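You operate a simulated robot arm through the tools that you are given. There is no shell and no other tool. Be economical: measure what you need, move in short steps, check, and stop when the job is done.

The job below is to be done with a simulated two-armed robot. You get a single attempt, and the scene is never put back.

TASK
Put the blue box from the top of the drawer table in the floor of the plain carton and the yellow box on the board under the side table. Take the black tub on the top of the side bench and put it away on the bottom shelf of the drawer table. Close the front flap of carton b. The order is free. Set down upright: box.

The check looks at the end state, three seconds after you hand in, the way a careful person would. Anything else that was tipped, shoved, dropped, spilled or broken makes it a failure.

THE ROBOT
Two 7-joint arms with two-finger grippers on one trunk, on a base that drives. Base frame: it is fixed to the floor where the robot stands at the start and does not move with it; the origin is under the middle of the robot, x ahead of it, y to its left, z up. Readings come in mm, degrees, newtons and seconds.
The left shoulder is at the start at [70, 139, 1205], the right one opposite. With the tool pointing down near the work surface each hand reaches from about 440 to 740 mm from the robot's upright axis, wherever it stands, measured 20 degrees to its own side. Places, roughly: black tub [750, 7000, 750]; board under the side table [-2400, 2500, 300]; bottom shelf of the drawer table [700, -100, 200]; floor of the plain carton (28x18 cm) [-4200, 520, 820]; front flap of carton b [-6000, 3400, 700]. Payload 3.43 kg a hand.
The TCP of each hand is the grasp point between the finger pads, 30 mm short of the fingertips. In the tool frame z runs along the fingers and y along their closing line. Largest opening 104 mm; the body of the gripper starts 57 mm behind the TCP.
Orientation is that of the tool frame in the base frame, as [roll, pitch, yaw] about the fixed x, y, z axes, in that order (R = Rz(yaw) Ry(pitch) Rx(roll)). With the fingers straight down and closing along the base's y, the tool's x points along the base's -x, its y along +y and its z along -z.

THE INTERFACE
- The arms move only by the tool move_arm. It takes "left_plan", "right_plan" or both (then of equal length, played together; a hand with none holds still); each is a list of rows, each a list of 7 numbers: the turn, a rotation vector about the tool's x, y, z in degrees, then the shift along the tool's x, y, z in cm, then the opening in per cent of the stroke, from 0 (shut) to 100 (fully open). In form: [[ax, ay, az, tx, ty, tz, grip], ...]. A call has 1 to 10 rows; each row is the pose to reach, as a shift and turn from the pose commanded when the call began, along the tool's axes at that moment. Each row takes 0.2 s and may step no farther than 50 mm and 8.6 degrees from the row before; otherwise, or with a gripper value out of range, the whole call is refused. Where a pose cannot be reached the arm comes as near as it can. A force on the tool above 40 N (or 10 N above the force at the start of the call, whichever is more), or a blocked arm, ends the call early, and 0.2 s more pass. The fingers move at their own pace (about 45 mm/s each) and stop on an object; they squeeze with about 32 N. The grip force told is the motor's: it shows also when the fingers shut on nothing. Time passes only in rows, and 0.2 s behind the last, so rows that repeat a pose let the fingers close. The reply holds the time, the measured pose of the TCP, the force on the tool along the base axes, the opening and the grip force, in the units named above and with some noise, with the torque about the TCP (base axes, N m) and any sound that the robot's microphone picked up, and new pictures: "views" is both (left out), scene, wrist or none (wrist: the cameras of the hands that moved).
- Cameras (640 x 400 px; columns grow to the right, rows downward): "scene" is now at [121.6, -23.4, 1415.9]; the picture's right is [-0.31, -0.95, 0.00], its down [-0.71, 0.23, -0.66] and it looks along [0.63, -0.20, -0.75] (base axes); focal length 272 px, centre (320, 200). "left" rides on the left gripper at [67, -18, -90] in its tool frame; the picture's right is [0.25, 0.97, 0.00], its down [-0.73, 0.19, -0.66] and it looks along [-0.64, 0.17, 0.75] (tool axes); focal length 218 px, centre (320, 200). "right" rides on the right gripper at [67, 18, -90] in its tool frame; the picture's right is [-0.25, 0.97, 0.00], its down [-0.73, -0.19, -0.66] and it looks along [-0.64, -0.17, 0.75] (tool axes); focal length 218 px, centre (320, 200). There is no depth. A picture from a camera that has moved, and an enlarged one, comes with that camera's place and axes in the base frame and with its lens.
- move_column(by): slides the trunk up (or, below 0, down) by that many mm; the arms and the scene camera ride with it, the base frame stays. It gives what a move gives, with no picture.
- roll_base(legs): drives the robot by 1 to 6 legs, each [ahead, left, turn to the left] in mm, mm and degrees, along the robot's own axes; the way and the turn of a leg run together, so that a leg with both is an arc; at most 1500 mm and 180 degrees a leg. The arms and the cameras ride along, it lands a little off, and it stops where it bumps. It gives what a move gives, and a new picture of the scene camera.
- turn_head(pan, tilt): turns the head with the scene camera to pan (to the left, within 86 degrees either way) and tilt (down, from -29 to 69), counted from straight ahead of the robot. It gives what a move gives, and a new picture of the scene camera.
- close_up(camera, box): a new picture of the part [left, top, right, bottom] of that camera's present view, enlarged. The clock stands still meanwhile.
- job_done(): hands the job in; it is judged then, once.

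Go step by step. Nothing tells you exact positions but the pictures and the camera data: compare them with the known pose of the tool, close in by small moves and look again before you grip or let go. The budget is 165 turns and 260 pictures, counting those below and the enlarged ones. Unless the task says otherwise, let go and move clear before handing in.

The tools are called after ">>>" as name(argument=value, ...) on one line, values as JSON. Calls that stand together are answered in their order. move_arm: Moves the arms, as the interface text tells. Its arguments: {"type":"object","properties":{"left_plan":{"type":"array"},"right_plan":{"type":"array"},"views":{"type":"string","enum":["both","scene","wrist","none"]}},"required":[]} The other tools are called the same way: move_column (by) slides the trunk up or down; roll_base (legs) drives the base; turn_head (pan, tilt) turns the head that bears the scene camera; close_up (camera, box) takes an enlarged picture of a part of a camera's view; job_done () hands the job in.

At the start:

```text
time_s: 0.0
left_ee_pos: [572.0, 52.3, 1131.1]
left_tcp_rot: [-180.0, -0.1, -180.0]
left_contact_force: [-0.1, -0.5, 1.2]
left_ft_torque: [0.01, -0.01, 0.01]
left_width: 104.0
left_grasp_force: 0.0
right_ee_pos: [442.8, -405.8, 983.7]
right_tcp_rot: [180.0, 0.1, -179.9]
right_contact_force: [0.6, 0.0, 0.0]
right_ft_torque: [0.01, 0.01, -0.06]
right_width: 104.2
right_grasp_force: 0.1
trunk travel left (down, up): [-700.0, 240.0]
robot x, y, heading: [-1.5, 4.6, -0.2]
head pan, tilt: [-17.9, 48.6]
```

scene: 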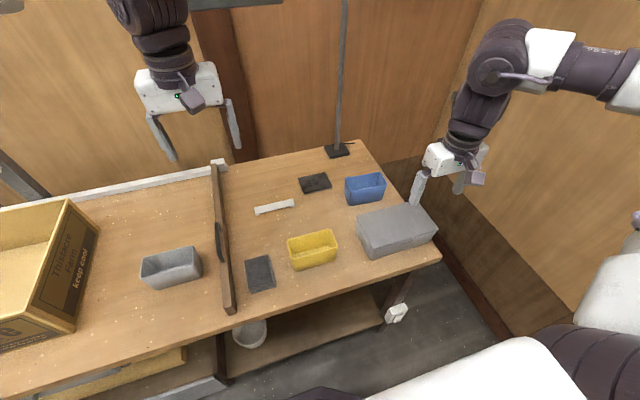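
right: 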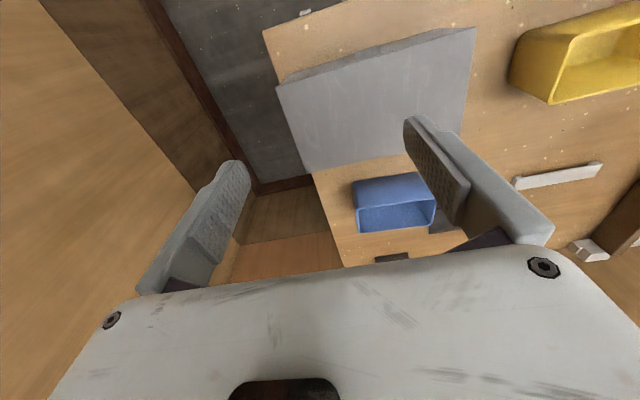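
left: 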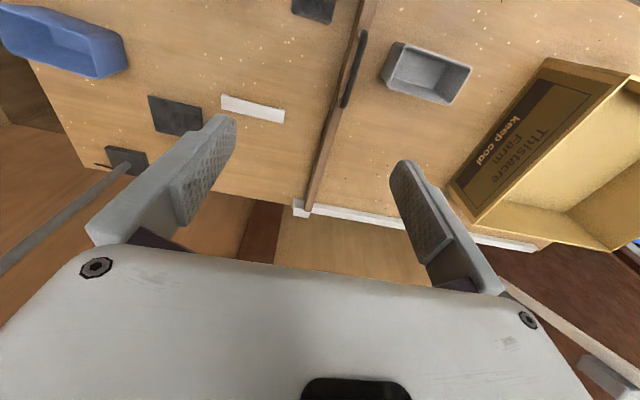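

The table ahead holds the blue box, near [640, -335], and the yellow one, near [490, -120]. I'll zoom in to measure them both before I reach for either.

>>> close_up(camera="scene", box=[230, 130, 450, 300])

>>> turn_head(pan=0, tilt=65)

```text
2.35 times, centred on (340, 215) of scene
camera zoom: at [121.6, -23.4, 1415.9], right [-0.31, -0.95, 0.0], down [-0.71, 0.23, -0.66], along [0.63, -0.2, -0.75], focal length 639 px, centre (273, 165)
```

zoom: 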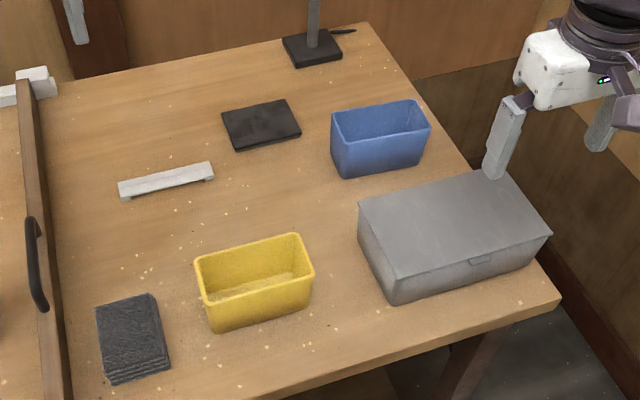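

```text
time_s: 0.8
left_ee_pos: [571.4, 52.7, 1130.8]
left_tcp_rot: [-180.0, 0.0, 180.0]
left_contact_force: [-0.6, 0.1, 1.3]
left_ft_torque: [0.01, -0.01, -0.01]
left_width: 103.9
left_grasp_force: 0.0
right_ee_pos: [442.9, -406.0, 983.8]
right_tcp_rot: [180.0, 0.0, -180.0]
right_contact_force: [-0.3, -0.3, -0.4]
right_ft_torque: [0.0, 0.01, -0.02]
right_width: 103.9
right_grasp_force: 0.0
trunk travel left (down, up): [-700.0, 240.0]
robot x, y, heading: [2.3, -0.6, -0.1]
head pan, tilt: [0.0, 65.0]
camera scene: at [107.8, 0.6, 1395.9], right [0.0, -1.0, 0.0], down [-0.91, 0.0, -0.42], along [0.42, 0.0, -0.91], focal length 272 px, centre (320, 200)
```

scene: 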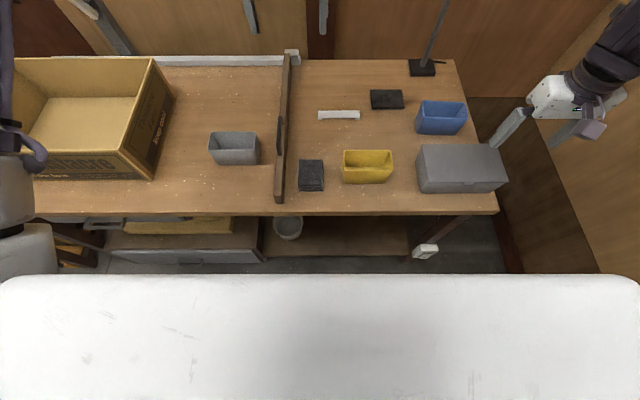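

I make the table top about z 748. Both boxes lie with their long side along y and are about 60 mm wide, so I need the fingers to close along x. I'll turn the right hand about 86° and bring it over the blue box.

>>> move_arm(right_plan=[[0, 0, 8.6, -2, 0.8, 0, 100], [0, 0, 17.2, -4, 1.7, 0, 100], [0, 0, 25.8, -6, 2.5, 0, 100], [0, 0, 34.4, -8, 3.4, 0, 100], [0, 0, 43, -10, 4.2, 0, 100], [0, 0, 51.6, -12, 5, 0.5, 100], [0, 0, 60.2, -14, 6, 1, 100], [0, 0, 68.8, -16, 7, 2, 100], [0, 0, 77.4, -18, 8, 3, 100], [0, 0, 86, -19.2, 8.4, 4, 100]])

```text
time_s: 3.0
left_ee_pos: [572.9, 52.4, 1130.5]
left_tcp_rot: [180.0, -0.1, -179.9]
left_contact_force: [1.4, -0.4, 0.0]
left_ft_torque: [0.01, 0.0, -0.02]
left_width: 103.8
left_grasp_force: 0.1
right_ee_pos: [642.3, -348.6, 939.8]
right_tcp_rot: [179.8, -0.6, 95.8]
right_contact_force: [0.2, 0.3, -0.4]
right_ft_torque: [-0.01, 0.01, 0.01]
right_width: 104.4
right_grasp_force: 0.0
right hand out of reach, approached as far as the arm can: row 7, 8, 9, 10
trunk travel left (down, up): [-700.0, 240.0]
robot x, y, heading: [0.7, -3.9, -0.1]
head pan, tilt: [0.0, 65.0]
camera scene: at [108.6, 0.6, 1395.9], right [0.0, -1.0, 0.0], down [-0.91, 0.0, -0.42], along [0.42, 0.0, -0.91], focal length 272 px, centre (320, 200)
camera right: at [653.5, -282.4, 1031.2], right [0.99, -0.15, 0.0], down [-0.12, -0.75, 0.65], along [-0.1, -0.64, -0.76], focal length 218 px, centre (320, 200)
```

scene: 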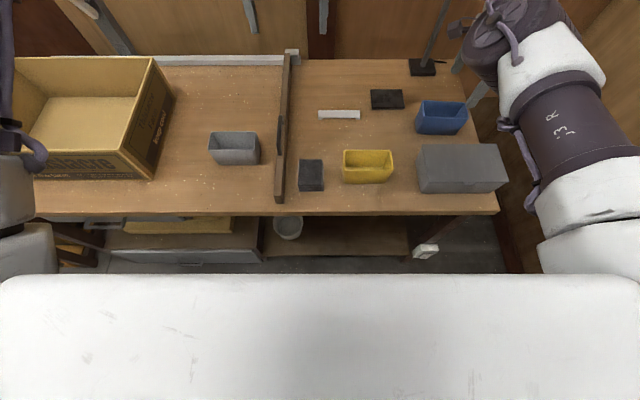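
right: 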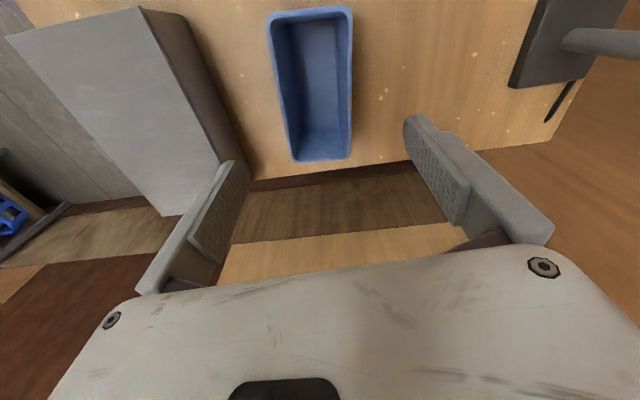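

The blue box is near [643, -341] with its rim at about z 823, and it's turned about 4° off y. The arm is at its limit there, so I'll shift the base 150 mm to the right.

>>> roll_base(legs=[[0, -150, 0]])

```text
time_s: 4.4
left_ee_pos: [570.6, -94.2, 1130.9]
left_tcp_rot: [-179.9, 0.0, -180.0]
left_contact_force: [0.2, 0.8, 0.4]
left_ft_torque: [-0.01, 0.01, -0.01]
left_width: 104.1
left_grasp_force: 0.1
right_ee_pos: [642.4, -498.4, 941.7]
right_tcp_rot: [179.9, -0.5, 95.8]
right_contact_force: [0.5, 0.3, -0.1]
right_ft_torque: [-0.01, -0.03, -0.03]
right_width: 104.0
right_grasp_force: 0.0
trunk travel left (down, up): [-700.0, 240.0]
robot x, y, heading: [1.2, -147.2, 0.0]
head pan, tilt: [0.0, 65.0]
camera scene: at [107.6, -145.8, 1395.9], right [0.0, -1.0, 0.0], down [-0.91, 0.0, -0.42], along [0.42, 0.0, -0.91], focal length 272 px, centre (320, 200)
```

scene: 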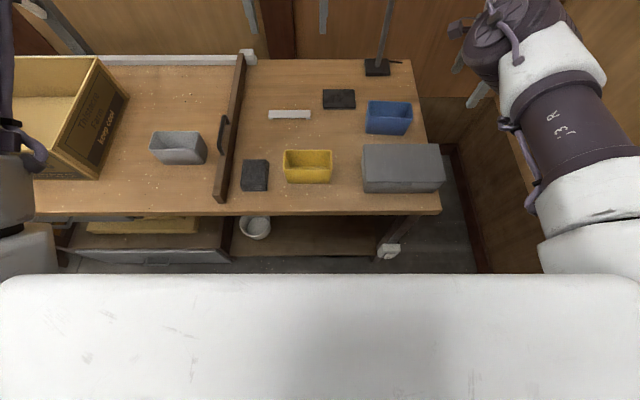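

Next the right hand goes over the blue box, turned about 9° more to line up with it.

>>> move_arm(right_plan=[[0, 0, 2, 3.5, 0.4, 0, 100], [0, 0, 4, 7, 0.8, 0, 100], [0, 0, 6, 10.5, 1.2, 0, 100], [0, 0, 8, 14, 1.5, 0, 100], [0, 0, 9, 15.6, 1.6, 0, 100], [0, 0, 9, 15.6, 1.6, 0, 100]])

```text
time_s: 5.8
left_ee_pos: [571.2, -95.1, 1130.6]
left_tcp_rot: [-180.0, 0.0, -180.0]
left_contact_force: [0.4, -0.3, -0.5]
left_ft_torque: [-0.03, -0.01, 0.02]
left_width: 103.9
left_grasp_force: 0.1
right_ee_pos: [669.2, -368.8, 907.2]
right_tcp_rot: [175.8, -0.6, 94.3]
right_contact_force: [0.0, 0.2, -0.4]
right_ft_torque: [0.0, -0.02, 0.0]
right_width: 103.9
right_grasp_force: 0.0
right hand out of reach, approached as far as the arm can: row 1, 2, 3, 4, 5, 6
trunk travel left (down, up): [-700.0, 240.0]
robot x, y, heading: [-0.8, -150.4, -0.1]
head pan, tilt: [0.0, 65.0]
camera scene: at [108.0, -147.8, 1395.8], right [0.0, -1.0, 0.0], down [-0.91, 0.0, -0.42], along [0.42, 0.0, -0.91], focal length 272 px, centre (320, 200)
camera right: at [675.1, -303.5, 998.2], right [0.98, -0.18, 0.07], down [-0.18, -0.75, 0.63], along [-0.06, -0.63, -0.77], focal length 218 px, centre (320, 200)
```

scene: 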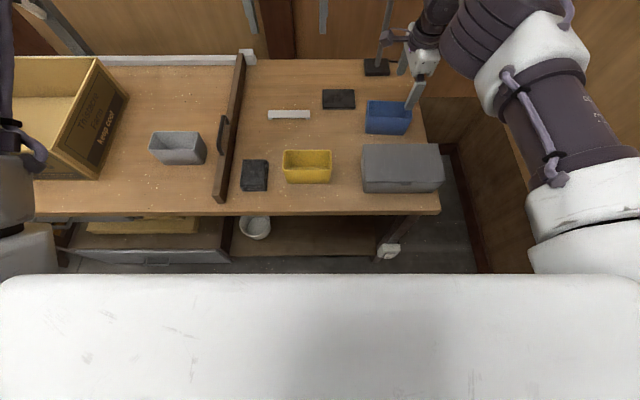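
right: 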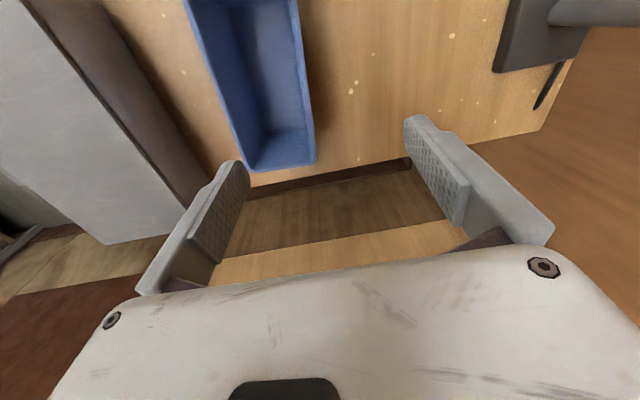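

The wrist has run out of turn in that direction. I'll pull back a little and turn it the other way to find out which side has more range.

>>> move_arm(right_plan=[[0, 0, -8.6, -1, -1.5, -1, 100], [0, 0, -17.2, -2, -3, -2, 100], [0, 0, -25.8, -3, -4.5, -2, 100], [0, 0, -34.4, -4, -6, -2, 100], [0, 0, -43, -4.5, -7.7, -2, 100], [0, 0, -51.6, -4.5, -7.7, -2, 100], [0, 0, -60.2, -4.5, -7.7, -2, 100], [0, 0, -68.8, -4.5, -7.7, -2, 100], [0, 0, -77.4, -4.5, -7.7, -2, 100], [0, 0, -86, -4.5, -7.7, -2, 100]], views="none")

>>> move_arm(right_plan=[[0, 0, -8.6, 0, 0, 0, 100], [0, 0, -17.2, 0, 0, 0, 100], [0, 0, -25.8, 0, 0, 0, 100], [0, 0, -34.4, 0, 0, 0, 100], [0, 0, -43, 0, 0, 0, 100], [0, 0, -51.6, 0, 0, 0, 100], [0, 0, -60.2, 0, 0, 0, 100], [0, 0, -68.8, 0, 0, 0, 100], [0, 0, -77.4, 0, 0, 0, 100], [0, 0, -86, 0, 0, 0, 100]])

```text
time_s: 8.0
left_ee_pos: [571.4, -95.8, 1129.9]
left_tcp_rot: [179.9, -0.1, -179.9]
left_contact_force: [-1.1, 0.1, -0.6]
left_ft_torque: [0.0, 0.0, -0.01]
left_width: 104.0
left_grasp_force: 0.1
right_ee_pos: [667.1, -429.7, 910.1]
right_tcp_rot: [179.0, 4.1, 178.9]
right_contact_force: [0.3, 0.8, -0.6]
right_ft_torque: [0.05, -0.02, 0.0]
right_width: 104.1
right_grasp_force: 0.0
right hand out of reach, approached as far as the arm can: row 1, 2, 3, 4, 5, 6, 7, 8, 9, 10
trunk travel left (down, up): [-700.0, 240.0]
robot x, y, heading: [0.1, -147.0, -0.0]
head pan, tilt: [0.0, 65.0]
```

```text
time_s: 10.2
left_ee_pos: [570.9, -96.1, 1129.7]
left_tcp_rot: [180.0, -0.1, -180.0]
left_contact_force: [0.1, 0.5, 0.0]
left_ft_torque: [-0.01, 0.01, 0.0]
left_width: 103.9
left_grasp_force: 0.0
right_ee_pos: [666.5, -429.5, 911.8]
right_tcp_rot: [-175.9, 1.2, -93.5]
right_contact_force: [-0.2, 0.1, 0.5]
right_ft_torque: [0.01, -0.01, -0.01]
right_width: 103.9
right_grasp_force: 0.1
trunk travel left (down, up): [-700.0, 240.0]
robot x, y, heading: [-1.8, -151.0, 0.0]
head pan, tilt: [0.0, 65.0]
camera scene: at [107.8, -147.6, 1395.8], right [0.0, -1.0, 0.0], down [-0.91, 0.0, -0.42], along [0.42, 0.0, -0.91], focal length 272 px, centre (320, 200)
camera right: at [638.3, -497.7, 997.4], right [-0.95, 0.31, -0.06], down [0.19, 0.71, 0.68], along [0.26, 0.64, -0.73], focal length 218 px, centre (320, 200)
```

scene: 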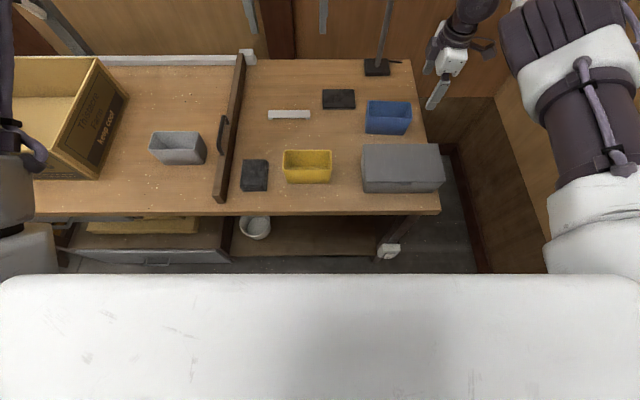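
right: 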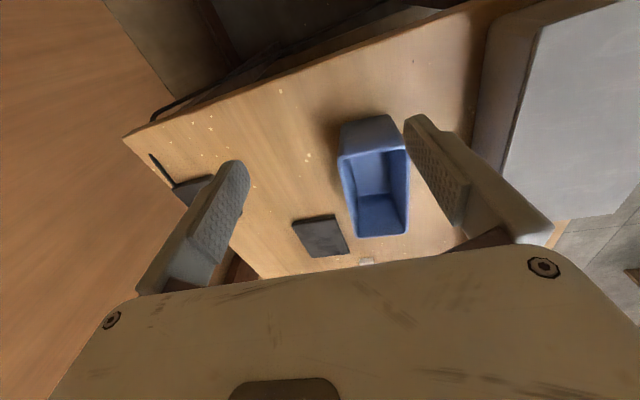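

Turning that way works, and the estimate of blue at about [642, -339] still holds. I'll take out the small tilt and centre the hand above it.

>>> move_arm(right_plan=[[-2, 0.6, 0, -4, 1.4, 0, 100], [-4.1, 1.2, 0, -8.6, 2.8, 0, 100], [-4.1, 1.2, 0, -8.6, 2.8, 0, 100], [-4.1, 1.2, 0, -8.6, 2.8, 0, 100]], views="wrist")

```text
time_s: 11.2
left_ee_pos: [571.6, -94.6, 1130.8]
left_tcp_rot: [179.9, -0.2, -180.0]
left_contact_force: [0.2, 0.3, 1.1]
left_ft_torque: [0.0, 0.01, -0.02]
left_width: 104.0
left_grasp_force: 0.1
right_ee_pos: [660.6, -339.0, 898.2]
right_tcp_rot: [180.0, 0.1, -93.8]
right_contact_force: [0.5, 0.0, -0.8]
right_ft_torque: [0.0, -0.01, -0.06]
right_width: 103.7
right_grasp_force: 0.1
right hand out of reach, approached as far as the arm can: row 1, 2, 3, 4
trunk travel left (down, up): [-700.0, 240.0]
robot x, y, heading: [1.2, -149.2, 0.0]
head pan, tilt: [0.0, 65.0]
camera right: at [639.1, -406.2, 987.6], right [-0.95, 0.32, 0.0], down [0.24, 0.72, 0.66], along [0.21, 0.62, -0.75], focal length 218 px, centre (320, 200)
```

right: 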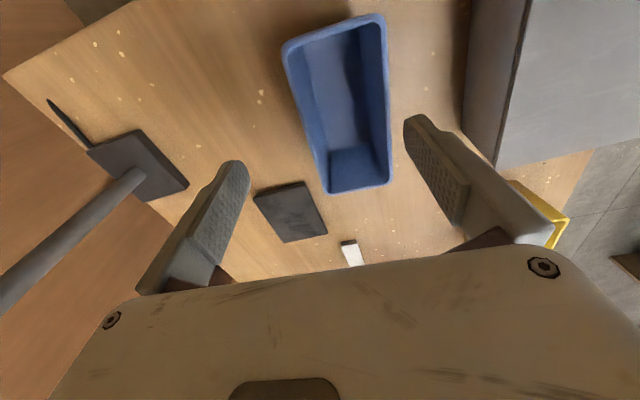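

The rim centre comes out at [640, -335] and the yaw is aligned. I'll shift about 20 mm toward -x and come down part of the way.

>>> move_arm(right_plan=[[0, 0, 0, -0.2, 1, 0, 100], [0, 0, 0, -0.4, 2, 0, 100], [0, 0, 0, -0.4, 2, 0, 100]], views="wrist")

```text
time_s: 12.0
left_ee_pos: [571.0, -95.5, 1130.4]
left_tcp_rot: [179.9, 0.0, 179.9]
left_contact_force: [0.5, 0.1, 0.1]
left_ft_torque: [-0.02, 0.01, 0.02]
left_width: 104.1
left_grasp_force: 0.1
right_ee_pos: [651.7, -336.7, 897.9]
right_tcp_rot: [179.9, -0.1, -93.8]
right_contact_force: [-0.2, 0.5, -0.2]
right_ft_torque: [0.03, 0.0, 0.01]
right_width: 103.8
right_grasp_force: 0.1
right hand out of reach, approached as far as the arm can: row 2, 3
trunk travel left (down, up): [-700.0, 240.0]
robot x, y, heading: [3.0, -146.1, -0.0]
head pan, tilt: [0.0, 65.0]
camera right: at [630.6, -404.4, 987.4], right [-0.95, 0.32, 0.0], down [0.24, 0.72, 0.66], along [0.21, 0.62, -0.75], focal length 218 px, centre (320, 200)
```

right: 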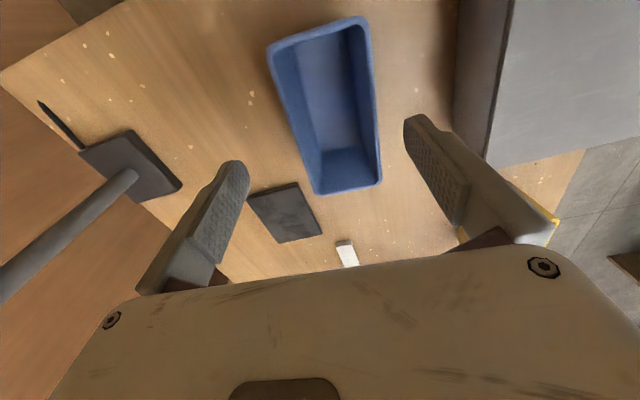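

>>> move_arm(right_plan=[[0, 0, 0, 0, 0.4, 1.5, 100], [0, 0, 0, 0, 0.8, 3, 100], [0, 0, 0, 0, 1.0, 4, 100], [0, 0, 0, 0, 1.0, 4, 100]], views="wrist")

```text
time_s: 13.0
left_ee_pos: [571.1, -95.7, 1130.7]
left_tcp_rot: [-180.0, 0.0, 180.0]
left_contact_force: [0.1, 0.1, -0.4]
left_ft_torque: [0.01, 0.02, 0.03]
left_width: 103.6
left_grasp_force: 0.1
right_ee_pos: [642.2, -336.0, 857.4]
right_tcp_rot: [179.8, 0.0, -93.8]
right_contact_force: [-0.2, -0.9, 0.5]
right_ft_torque: [0.02, -0.01, 0.0]
right_width: 104.1
right_grasp_force: 0.0
trunk travel left (down, up): [-700.0, 240.0]
robot x, y, heading: [-0.9, -148.8, -0.1]
head pan, tilt: [0.0, 65.0]
camera right: at [621.9, -403.8, 947.3], right [-0.95, 0.32, 0.0], down [0.24, 0.71, 0.66], along [0.2, 0.62, -0.75], focal length 218 px, centre (320, 200)
```

right: 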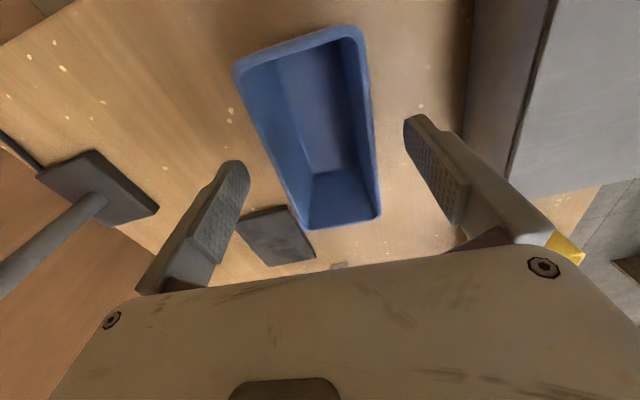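

The rim is at about z 826 and the hand is centred on it. I'll come down to TCP z ~800 and grip.

>>> move_arm(right_plan=[[0, 0, 0, 0, 0.1, 2, 100], [0, 0, 0, 0, 0.2, 4, 100], [0, 0, 0, 0, 0.2, 5.6, 100], [0, 0, 0, 0, 0.2, 5.6, 100]], views="both")

```text
time_s: 14.0
left_ee_pos: [571.5, -96.3, 1130.6]
left_tcp_rot: [-180.0, -0.1, 180.0]
left_contact_force: [0.0, -0.5, -0.4]
left_ft_torque: [-0.01, 0.03, -0.05]
left_width: 104.2
left_grasp_force: 0.0
right_ee_pos: [640.5, -335.7, 801.6]
right_tcp_rot: [-180.0, 0.0, -93.7]
right_contact_force: [0.4, -0.1, -0.6]
right_ft_torque: [0.01, -0.04, 0.03]
right_width: 103.8
right_grasp_force: 0.0
trunk travel left (down, up): [-700.0, 240.0]
robot x, y, heading: [-4.7, -147.9, 0.1]
head pan, tilt: [0.0, 65.0]
camera scene: at [107.7, -147.5, 1395.8], right [0.0, -1.0, 0.0], down [-0.91, 0.0, -0.42], along [0.42, 0.0, -0.91], focal length 272 px, centre (320, 200)
camera right: at [618.4, -403.4, 891.2], right [-0.95, 0.32, 0.0], down [0.24, 0.71, 0.66], along [0.21, 0.62, -0.75], focal length 218 px, centre (320, 200)
```

scene: 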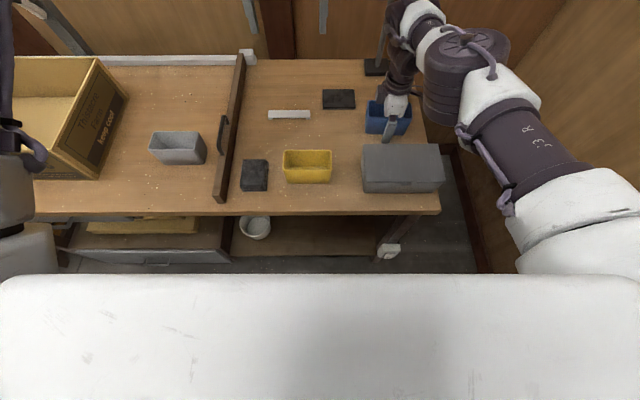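
right: 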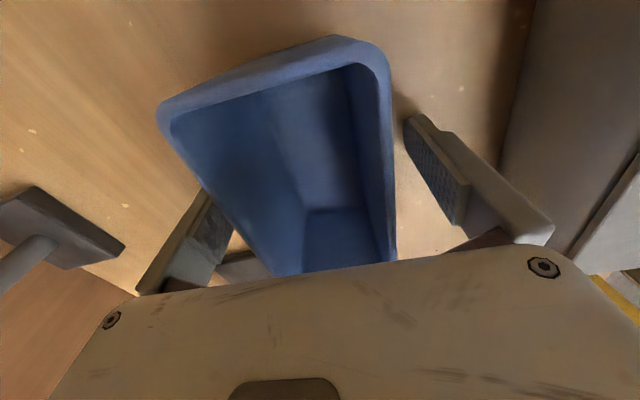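

>>> move_arm(right_plan=[[0, 0, 0, 0, 0, 0, 0], [0, 0, 0, 0, 0, 0, 0], [0, 0, 0, 0, 0, 0, 0], [0, 0, 0, 0, 0, 0, 0], [0, 0, 0, 0, 0, 0, 0]], views="wrist")

```text
time_s: 15.2
left_ee_pos: [571.9, -95.7, 1130.5]
left_tcp_rot: [180.0, 0.0, -180.0]
left_contact_force: [0.2, -0.3, -0.1]
left_ft_torque: [0.06, 0.01, 0.05]
left_width: 104.1
left_grasp_force: 0.1
right_ee_pos: [640.8, -335.6, 801.9]
right_tcp_rot: [-180.0, -0.1, -93.6]
right_contact_force: [-0.5, 0.6, -0.3]
right_ft_torque: [0.02, 0.02, 0.02]
right_width: 60.7
right_grasp_force: 32.2
trunk travel left (down, up): [-700.0, 240.0]
robot x, y, heading: [5.2, -148.4, -0.0]
head pan, tilt: [0.0, 65.0]
camera right: at [618.6, -403.5, 891.3], right [-0.95, 0.32, 0.0], down [0.24, 0.72, 0.66], along [0.21, 0.62, -0.75], focal length 218 px, centre (320, 200)
```

right: 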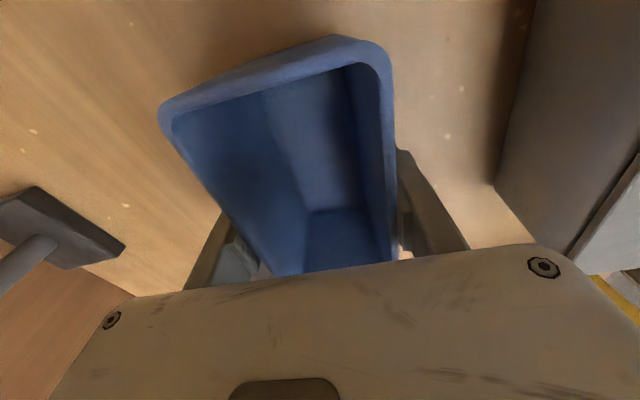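

Blue is gripped, 60.7 mm wide at 32 N. I'll lift it with the trunk, since the arm reaches worse when it's higher.

>>> move_column(by=140)

>>> turn_head(pan=0, tilt=60)

```text
time_s: 16.9
left_ee_pos: [572.4, -95.4, 1270.4]
left_tcp_rot: [180.0, -0.1, 180.0]
left_contact_force: [0.0, 0.8, 0.5]
left_ft_torque: [0.01, 0.0, 0.0]
left_width: 104.2
left_grasp_force: 0.0
right_ee_pos: [640.3, -335.9, 940.7]
right_tcp_rot: [180.0, 0.0, -93.7]
right_contact_force: [0.5, -0.1, -1.6]
right_ft_torque: [-0.02, -0.01, 0.01]
right_width: 60.8
right_grasp_force: 31.9
trunk travel left (down, up): [-840.0, 100.0]
robot x, y, heading: [1.0, -148.4, 0.2]
head pan, tilt: [0.0, 65.0]
```

```text
time_s: 17.5
left_ee_pos: [572.5, -95.7, 1270.0]
left_tcp_rot: [-180.0, -0.2, 180.0]
left_contact_force: [-1.2, -0.1, -0.6]
left_ft_torque: [0.01, 0.02, -0.04]
left_width: 103.9
left_grasp_force: 0.1
right_ee_pos: [640.6, -337.0, 941.7]
right_tcp_rot: [179.9, 0.0, -93.8]
right_contact_force: [-0.9, 0.2, -1.2]
right_ft_torque: [0.0, -0.01, 0.0]
right_width: 60.9
right_grasp_force: 31.9
trunk travel left (down, up): [-840.0, 100.0]
robot x, y, heading: [-4.7, -147.6, -0.2]
head pan, tilt: [0.0, 60.0]
camera scene: at [114.0, -147.6, 1541.3], right [0.0, -1.0, 0.0], down [-0.87, 0.0, -0.5], along [0.5, 0.0, -0.87], focal length 272 px, centre (320, 200)
```

scene: 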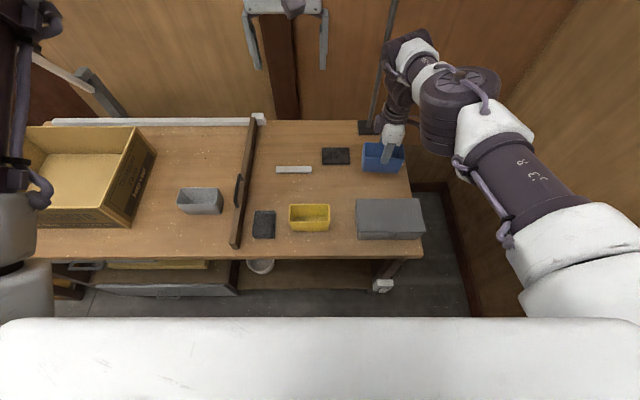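

Blue is clear and light. Now for yellow, which I put near [485, -117] with its long axis at about 88°. I'll bring the left hand over it, turned the mirrored way.

>>> move_arm(left_plan=[[0, 0, 8.6, 1, -0.2, 3.5, 100], [0, 0, 17.2, 2, -0.4, 7, 100], [0, 0, 25.8, 3, -0.6, 10.5, 100], [0, 0, 34.4, 4, -0.9, 14, 100], [0, 0, 43, 5, -1.1, 17.5, 100], [0, 0, 51.6, 6, -1.3, 21, 100], [0, 0, 60.2, 7, -1.5, 24.5, 100], [0, 0, 68.8, 8, -1.8, 28, 100], [0, 0, 77.4, 8.5, -2, 31, 100], [0, 0, 86, 8.7, -2.2, 34, 100]])

```text
time_s: 19.7
left_ee_pos: [484.4, -116.4, 929.5]
left_tcp_rot: [-180.0, 0.1, 93.9]
left_contact_force: [-0.2, 0.6, 0.2]
left_ft_torque: [0.01, 0.02, -0.02]
left_width: 104.0
left_grasp_force: 0.1
right_ee_pos: [641.6, -337.3, 941.7]
right_tcp_rot: [180.0, 0.0, -93.7]
right_contact_force: [0.1, 0.5, -1.0]
right_ft_torque: [0.01, -0.02, 0.0]
right_width: 60.6
right_grasp_force: 32.1
trunk travel left (down, up): [-840.0, 100.0]
robot x, y, heading: [-0.9, -152.5, -0.2]
head pan, tilt: [0.0, 60.0]
camera scene: at [114.5, -147.5, 1541.4], right [0.0, -1.0, 0.0], down [-0.87, 0.0, -0.5], along [0.5, 0.0, -0.87], focal length 272 px, centre (320, 200)
camera left: at [463.0, -51.0, 1020.0], right [0.95, 0.32, 0.0], down [0.24, -0.72, 0.66], along [0.21, -0.62, -0.75], focal length 218 px, centre (320, 200)
```

scene: 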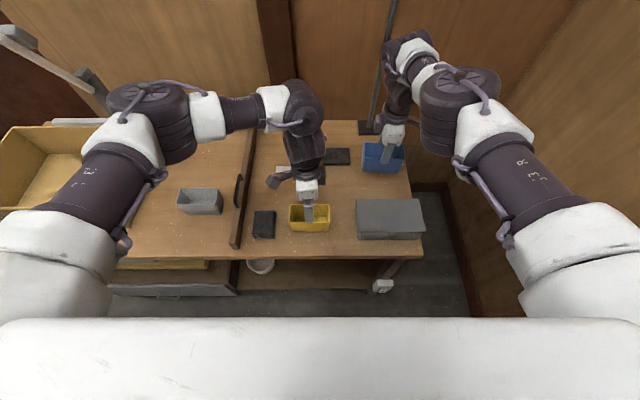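
left: 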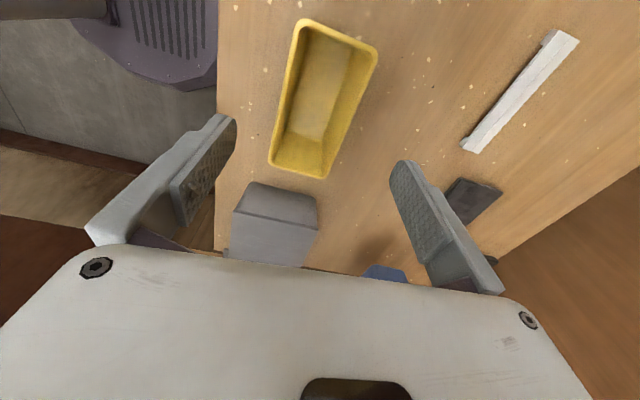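

>>> move_arm(left_plan=[[0, 0, 1.5, -0.1, -0.2, 3, 100], [0, 0, 3, -0.2, -0.3, 6, 100], [0, 0, 3, -0.2, -0.3, 7.5, 100], [0, 0, 3, -0.2, -0.3, 7.5, 100]], views="wrist")

```text
time_s: 20.7
left_ee_pos: [480.5, -118.3, 856.3]
left_tcp_rot: [-179.9, -0.1, 91.0]
left_contact_force: [0.3, 0.1, 0.0]
left_ft_torque: [-0.02, -0.04, -0.02]
left_width: 104.1
left_grasp_force: 0.1
right_ee_pos: [640.1, -337.6, 942.1]
right_tcp_rot: [180.0, -0.1, -93.7]
right_contact_force: [-0.2, -0.4, -0.5]
right_ft_torque: [0.03, -0.01, -0.02]
right_width: 60.8
right_grasp_force: 32.2
trunk travel left (down, up): [-840.0, 100.0]
robot x, y, heading: [-1.7, -144.2, -0.2]
head pan, tilt: [0.0, 60.0]
camera left: at [463.4, -52.6, 945.6], right [0.96, 0.27, 0.0], down [0.2, -0.73, 0.66], along [0.18, -0.63, -0.75], focal length 218 px, centre (320, 200)
```

left: 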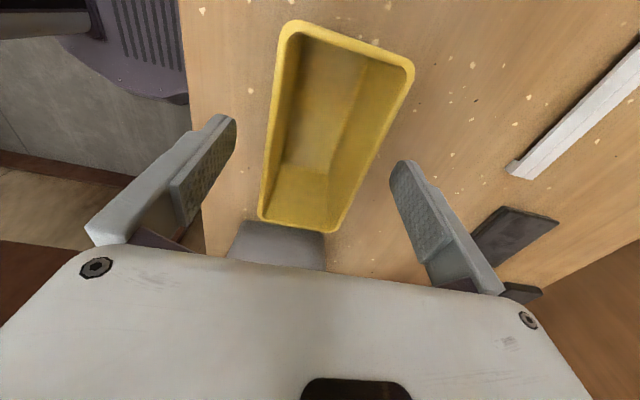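

>>> move_arm(left_plan=[[0, 0, 0.8, -0.3, 0, 2, 100], [0, 0, 0.8, -0.3, 0, 4, 100], [0, 0, 0.8, -0.3, 0, 5.4, 100], [0, 0, 0.8, -0.3, 0, 5.4, 100], [0, 0, 0.8, -0.3, 0, 5.4, 0], [0, 0, 0.8, -0.3, 0, 5.4, 0], [0, 0, 0.8, -0.3, 0, 5.4, 0], [0, 0, 0.8, -0.3, 0, 5.4, 0], [0, 0, 0.8, -0.3, 0, 5.4, 0]], views="wrist")

```text
time_s: 22.7
left_ee_pos: [481.4, -122.8, 802.5]
left_tcp_rot: [-179.9, 0.0, 90.2]
left_contact_force: [0.3, -0.2, 0.1]
left_ft_torque: [0.04, 0.01, -0.04]
left_width: 60.6
left_grasp_force: 32.0
right_ee_pos: [639.9, -335.8, 942.4]
right_tcp_rot: [-180.0, -0.1, -93.7]
right_contact_force: [0.3, -0.5, -0.5]
right_ft_torque: [-0.02, -0.02, 0.03]
right_width: 60.7
right_grasp_force: 31.6
trunk travel left (down, up): [-840.0, 100.0]
robot x, y, heading: [3.0, -147.7, 0.1]
head pan, tilt: [0.0, 60.0]
camera left: at [464.0, -55.8, 891.9], right [0.97, 0.26, 0.0], down [0.19, -0.73, 0.66], along [0.17, -0.63, -0.75], focal length 218 px, centre (320, 200)
```

left: 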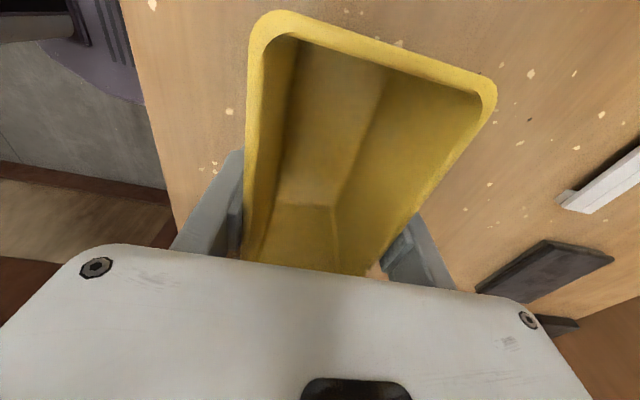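

Yellow is held too. I'll raise it with the arm, then back away from the table and look around for a clear way.

>>> move_arm(left_plan=[[0, 0, 0, 0, 0, -2, 0], [0, 0, 0, 0, 0, -6, 0], [0, 0, 0, 0, 0, -10, 0], [0, 0, 0, 0, 0, -14, 0], [0, 0, 0, 0, 0, -17, 0]], views="none")

>>> roll_base(legs=[[-500, 0, 0]])

>>> turn_head(pan=80, tilt=15)

```text
time_s: 23.9
left_ee_pos: [480.5, -121.9, 972.2]
left_tcp_rot: [-179.9, 0.0, 90.3]
left_contact_force: [-0.6, 0.5, -1.2]
left_ft_torque: [-0.02, 0.0, -0.02]
left_width: 60.5
left_grasp_force: 32.2
right_ee_pos: [641.5, -336.9, 942.2]
right_tcp_rot: [180.0, 0.0, -93.6]
right_contact_force: [0.3, 0.3, -0.1]
right_ft_torque: [-0.01, 0.03, 0.02]
right_width: 61.1
right_grasp_force: 31.9
trunk travel left (down, up): [-840.0, 100.0]
robot x, y, heading: [-0.5, -150.1, 0.0]
head pan, tilt: [0.0, 60.0]
```

```text
time_s: 26.8
left_ee_pos: [-16.2, -120.8, 970.9]
left_tcp_rot: [-180.0, -0.1, 90.5]
left_contact_force: [0.5, -0.1, -1.5]
left_ft_torque: [0.03, -0.01, 0.01]
left_width: 60.8
left_grasp_force: 32.2
right_ee_pos: [144.7, -335.1, 940.4]
right_tcp_rot: [180.0, 0.0, -93.4]
right_contact_force: [0.5, 0.5, -0.2]
right_ft_torque: [-0.01, 0.02, -0.02]
right_width: 60.7
right_grasp_force: 31.0
trunk travel left (down, up): [-840.0, 100.0]
robot x, y, heading: [-500.6, -149.4, 0.3]
head pan, tilt: [0.0, 60.0]
camera scene: at [-382.4, -148.1, 1541.2], right [0.01, -1.0, 0.0], down [-0.87, 0.0, -0.5], along [0.5, 0.0, -0.87], focal length 272 px, centre (320, 200)
```

scene: 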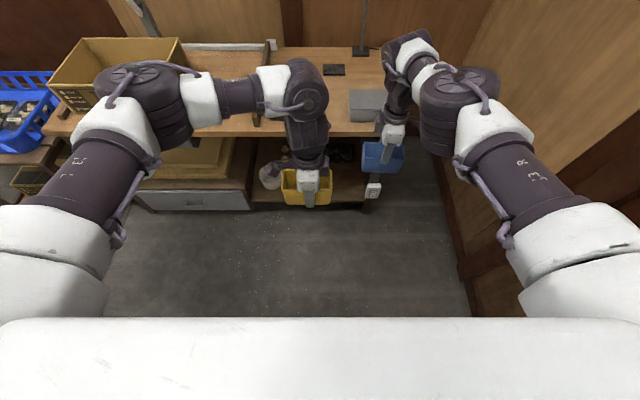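

```text
time_s: 28.4
left_ee_pos: [-16.6, -121.6, 972.0]
left_tcp_rot: [-179.9, 0.0, 90.6]
left_contact_force: [0.0, -0.5, -0.3]
left_ft_torque: [0.03, -0.02, 0.0]
left_width: 60.5
left_grasp_force: 32.1
right_ee_pos: [144.7, -334.5, 941.1]
right_tcp_rot: [180.0, 0.0, -93.4]
right_contact_force: [0.3, 0.1, -1.4]
right_ft_torque: [-0.02, 0.03, 0.0]
right_width: 60.8
right_grasp_force: 31.7
trunk travel left (down, up): [-840.0, 100.0]
robot x, y, heading: [-497.1, -150.8, 0.5]
head pan, tilt: [80.0, 15.0]
camera scene: at [-434.7, -56.3, 1607.7], right [0.99, -0.17, 0.0], down [-0.04, -0.26, -0.97], along [0.16, 0.95, -0.26], focal length 272 px, centre (320, 200)
```

scene: 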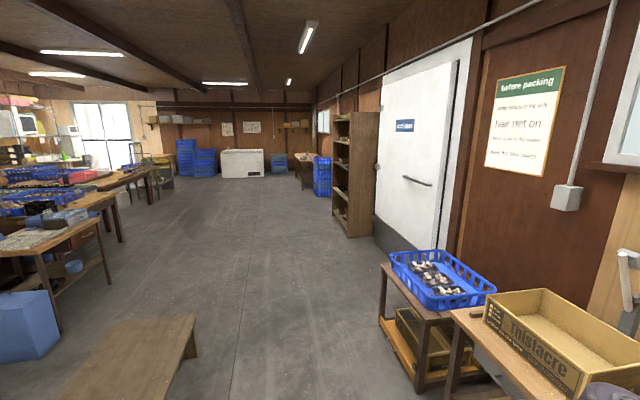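

Turning on the spot is clear here. I'll face left (+y) and look over the room.

>>> roll_base(legs=[[0, 0, 90]])

>>> turn_head(pan=60, tilt=25)

```text
time_s: 32.6
left_ee_pos: [-527.8, 332.5, 971.9]
left_tcp_rot: [-180.0, 0.0, -179.1]
left_contact_force: [-0.6, 0.3, -1.4]
left_ft_torque: [0.01, 0.0, -0.04]
left_width: 60.7
left_grasp_force: 32.0
right_ee_pos: [-316.6, 493.5, 941.6]
right_tcp_rot: [-179.9, 0.0, -3.2]
right_contact_force: [-0.6, 0.5, -0.1]
right_ft_torque: [0.02, -0.01, -0.02]
right_width: 60.8
right_grasp_force: 31.8
trunk travel left (down, up): [-840.0, 100.0]
robot x, y, heading: [-498.2, -153.4, 90.3]
head pan, tilt: [80.0, 15.0]
camera scene: at [-593.5, -82.6, 1607.7], right [0.16, 0.99, 0.0], down [0.26, -0.04, -0.97], along [-0.95, 0.16, -0.26], focal length 272 px, centre (320, 200)
```

scene: 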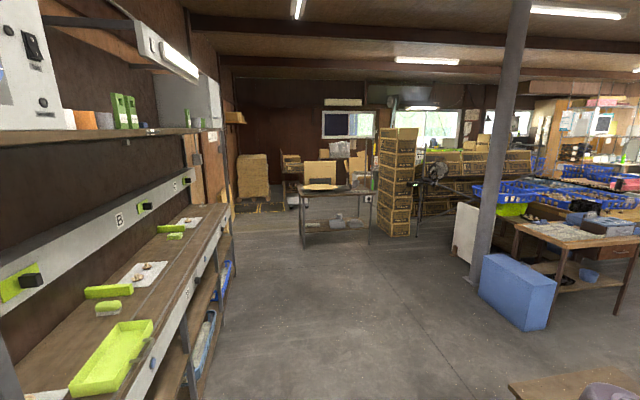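

```text
time_s: 33.4
left_ee_pos: [-527.6, 332.4, 971.1]
left_tcp_rot: [-179.9, 0.0, -179.1]
left_contact_force: [0.3, 0.1, -0.8]
left_ft_torque: [0.01, 0.02, 0.0]
left_width: 60.6
left_grasp_force: 31.5
right_ee_pos: [-316.7, 494.3, 942.7]
right_tcp_rot: [180.0, -0.1, -3.2]
right_contact_force: [0.1, 0.3, 0.5]
right_ft_torque: [0.02, 0.0, 0.0]
right_width: 60.7
right_grasp_force: 31.8
trunk travel left (down, up): [-840.0, 100.0]
robot x, y, heading: [-496.8, -146.4, 90.7]
head pan, tilt: [60.0, 25.0]
camera scene: at [-582.0, -52.7, 1591.5], right [0.49, 0.87, 0.0], down [0.37, -0.21, -0.91], along [-0.79, 0.44, -0.42], focal length 272 px, centre (320, 200)
```

scene: 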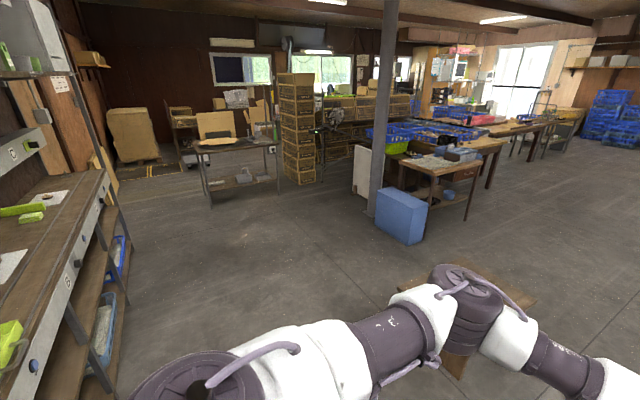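

The room is open. The plain carton's table is to the west near [-4200, 520], and the side table near [-2400, 2500] has a blue block by its front. I'll do blue first: turn to face -x and drive toward the carton.

>>> turn_head(pan=0, tilt=30)

>>> roll_base(legs=[[0, 0, 90], [1300, 0, 0]])

```text
time_s: 34.7
left_ee_pos: [-527.7, 332.4, 971.6]
left_tcp_rot: [-179.9, 0.0, -179.2]
left_contact_force: [-0.4, -1.0, -1.1]
left_ft_torque: [0.01, 0.0, -0.01]
left_width: 60.8
left_grasp_force: 32.4
right_ee_pos: [-316.4, 494.7, 941.9]
right_tcp_rot: [-180.0, 0.0, -3.3]
right_contact_force: [0.0, 0.5, -0.3]
right_ft_torque: [0.0, -0.01, 0.01]
right_width: 61.0
right_grasp_force: 31.9
trunk travel left (down, up): [-840.0, 100.0]
robot x, y, heading: [-497.0, -149.4, 90.7]
head pan, tilt: [0.0, 30.0]
camera scene: at [-502.6, -7.5, 1583.5], right [1.0, 0.01, 0.0], down [0.01, -0.5, -0.87], along [-0.01, 0.87, -0.5], focal length 272 px, centre (320, 200)
```

scene: 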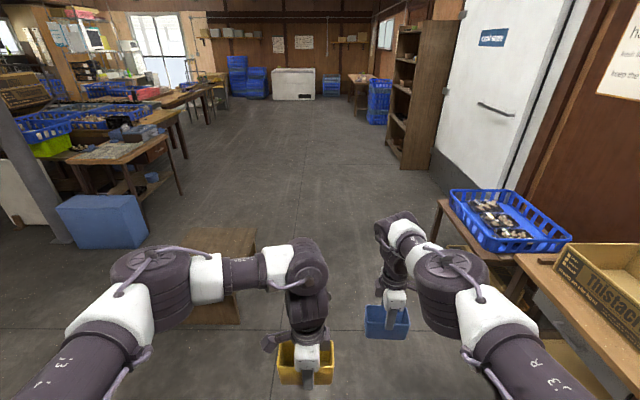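

```text
time_s: 45.1
left_ee_pos: [-2274.6, -230.4, 971.9]
left_tcp_rot: [180.0, 0.0, -87.9]
left_contact_force: [0.0, -0.2, -0.2]
left_ft_torque: [0.0, 0.02, 0.0]
left_width: 60.6
left_grasp_force: 31.0
right_ee_pos: [-2440.2, -22.4, 941.3]
right_tcp_rot: [180.0, 0.0, 88.2]
right_contact_force: [-1.2, 0.2, -0.6]
right_ft_torque: [0.0, -0.03, -0.01]
right_width: 60.9
right_grasp_force: 31.8
trunk travel left (down, up): [-840.0, 100.0]
robot x, y, heading: [-1792.9, -188.1, -178.3]
head pan, tilt: [0.0, 30.0]
camera scene: at [-1937.9, -192.1, 1583.5], right [-0.03, 1.0, 0.0], down [0.5, 0.02, -0.87], along [-0.87, -0.03, -0.5], focal length 272 px, centre (320, 200)
```

scene: 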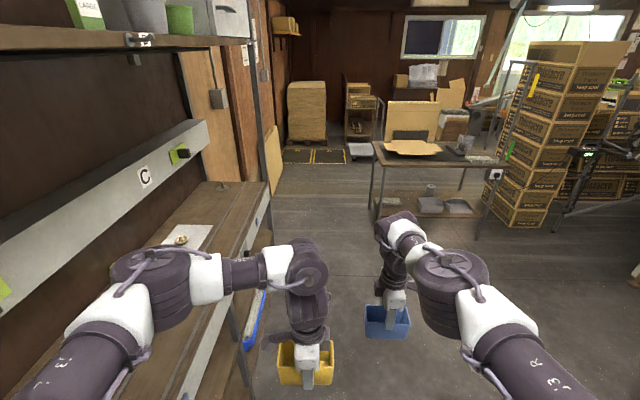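

The carton's table edge is at about x -3850, with a clear run up to it. I'll move diagonally to about [-3200, 330], squared up to -x.

>>> roll_base(legs=[[1390, -560, -1.7]])

>>> turn_head(pan=-10, tilt=45)

```text
time_s: 52.5
left_ee_pos: [-3661.8, 306.1, 972.3]
left_tcp_rot: [-179.9, 0.1, -88.9]
left_contact_force: [0.8, -0.2, -0.9]
left_ft_torque: [-0.01, 0.01, 0.01]
left_width: 61.0
left_grasp_force: 32.1
right_ee_pos: [-3823.7, 518.1, 941.4]
right_tcp_rot: [-180.0, 0.0, 87.0]
right_contact_force: [-0.2, -0.1, -1.0]
right_ft_torque: [0.0, -0.02, -0.01]
right_width: 60.7
right_grasp_force: 31.9
trunk travel left (down, up): [-840.0, 100.0]
robot x, y, heading: [-3177.0, 339.6, -179.0]
head pan, tilt: [0.0, 30.0]
camera scene: at [-3324.6, 337.0, 1583.5], right [-0.01, 1.0, 0.0], down [0.5, 0.01, -0.87], along [-0.87, -0.01, -0.5], focal length 272 px, centre (320, 200)
```

scene: 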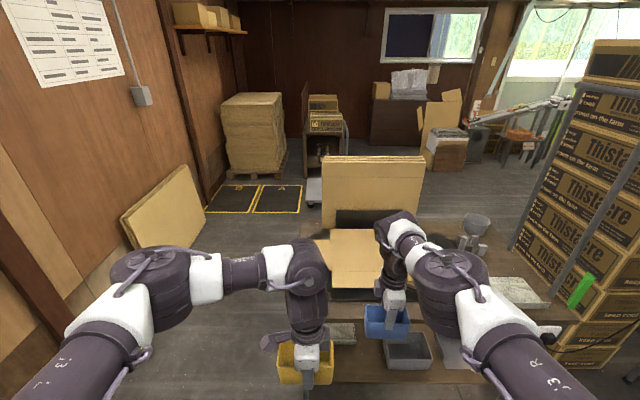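

```text
time_s: 53.2
left_ee_pos: [-3662.3, 307.3, 972.0]
left_tcp_rot: [-179.9, 0.0, -89.0]
left_contact_force: [0.1, 0.7, -0.6]
left_ft_torque: [-0.03, 0.02, -0.02]
left_width: 60.8
left_grasp_force: 32.0
right_ee_pos: [-3824.5, 518.0, 941.3]
right_tcp_rot: [-179.9, 0.0, 86.9]
right_contact_force: [-0.2, 0.2, -1.6]
right_ft_torque: [0.02, -0.03, -0.01]
right_width: 60.8
right_grasp_force: 31.8
trunk travel left (down, up): [-840.0, 100.0]
robot x, y, heading: [-3181.6, 335.6, -179.2]
head pan, tilt: [-10.0, 45.0]
camera scene: at [-3315.2, 351.5, 1560.9], right [0.16, 0.99, 0.0], down [0.7, -0.11, -0.71], along [-0.7, 0.11, -0.71], focal length 272 px, centre (320, 200)
```

scene: 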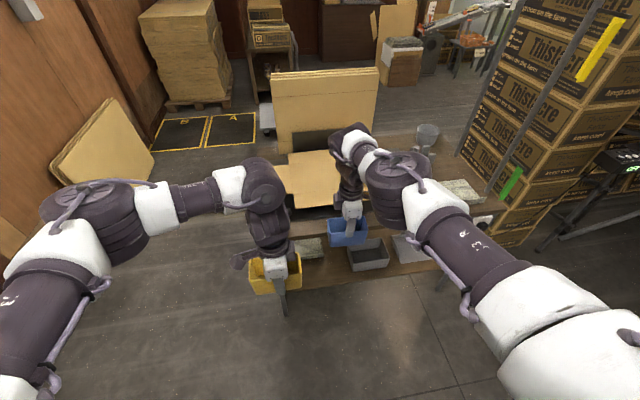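

>>> close_up(camera="scene", box=[220, 50, 480, 300])

```text
1.60 times, centred on (350, 175) of scene
camera zoom: at [-3315.2, 351.5, 1560.9], right [0.16, 0.99, 0.0], down [0.7, -0.11, -0.71], along [-0.7, 0.11, -0.71], focal length 435 px, centre (272, 240)
```

zoom: 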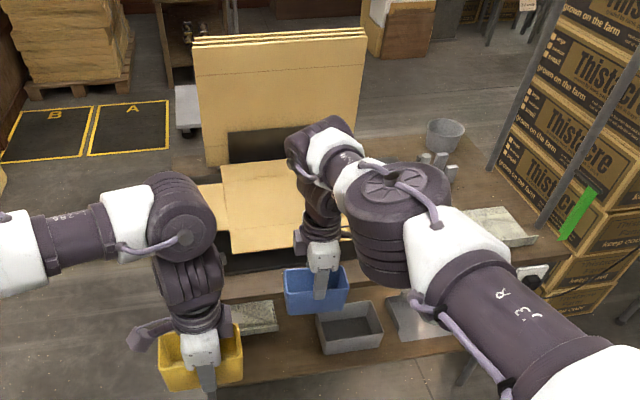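

>>> close_up(camera="right", box=[0, 0, 640, 400])

>>> close_up(camera="left", box=[0, 0, 640, 400])

```text
1.00 times, centred on (320, 200) of right (not enlarged: the box is as wide or as high as the picture)
camera zoom: at [-3802.9, 582.8, 1031.1], right [0.95, -0.3, 0.0], down [-0.23, -0.72, 0.66], along [-0.2, -0.63, -0.75], focal length 218 px, centre (320, 200)
```

zoom: 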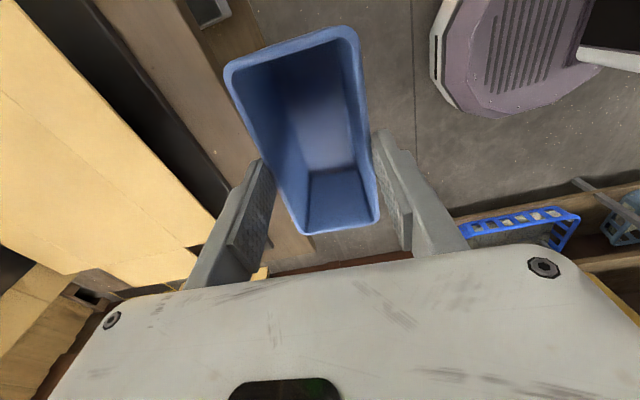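

```text
1.00 times, centred on (320, 200) of left (not enlarged: the box is as wide or as high as the picture)
camera zoom: at [-3643.0, 239.9, 1061.4], right [-0.96, -0.27, 0.0], down [-0.2, 0.73, 0.66], along [-0.18, 0.63, -0.75], focal length 218 px, centre (320, 200)
```

zoom: 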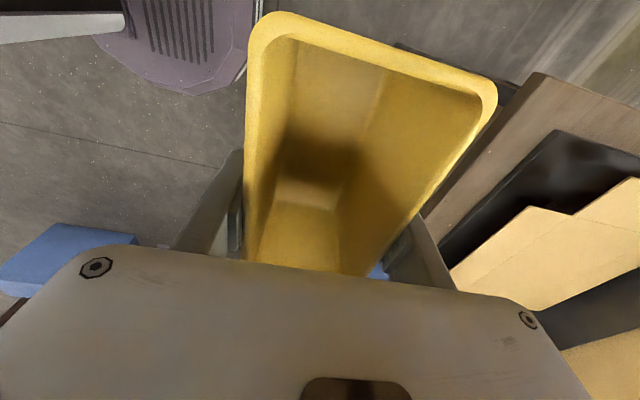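

The right arm hides the carton, so I'll swing that hand to the side and back to see it properly.

>>> move_arm(right_plan=[[0, 0, 0, 2, 4, 0, 0], [0, 0, 0, 6, 7, 0, 0], [0, 0, 0, 10, 10, 0, 0], [0, 0, 0, 14, 13, 0, 0], [0, 0, 0, 18, 15, 0, 0], [0, 0, 0, 22, 15, 0, 0]], views="scene")

```text
time_s: 54.6
left_ee_pos: [-3661.4, 310.8, 972.6]
left_tcp_rot: [179.9, -0.2, -89.0]
left_contact_force: [0.2, 0.4, -0.5]
left_ft_torque: [-0.01, 0.02, -0.01]
left_width: 60.9
left_grasp_force: 32.1
right_ee_pos: [-3660.8, 734.2, 940.3]
right_tcp_rot: [-179.9, 0.2, 87.0]
right_contact_force: [0.1, 0.8, -1.4]
right_ft_torque: [0.0, 0.01, 0.01]
right_width: 60.9
right_grasp_force: 32.4
right hand out of reach, approached as far as the arm can: row 1
trunk travel left (down, up): [-840.0, 100.0]
robot x, y, heading: [-3176.8, 338.2, -179.3]
head pan, tilt: [-10.0, 45.0]
camera scene: at [-3313.7, 357.4, 1560.9], right [0.16, 0.99, 0.0], down [0.7, -0.12, -0.71], along [-0.7, 0.11, -0.71], focal length 272 px, centre (320, 200)
```

scene: 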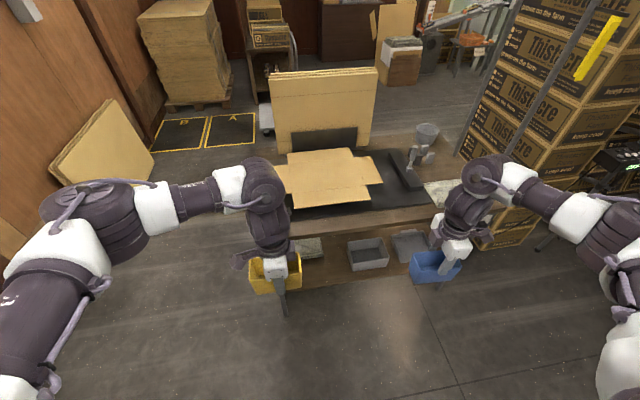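

>>> close_up(camera="scene", box=[250, 60, 450, 230])

```text
2.35 times, centred on (350, 145) of scene
camera zoom: at [-3313.7, 357.4, 1560.9], right [0.16, 0.99, 0.0], down [0.7, -0.12, -0.71], along [-0.7, 0.11, -0.71], focal length 639 px, centre (249, 329)
```

zoom: 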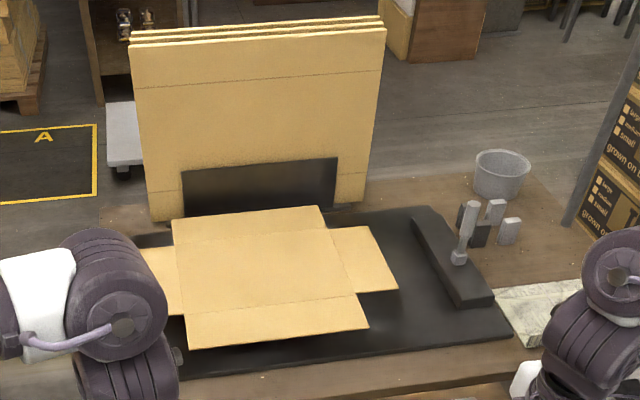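

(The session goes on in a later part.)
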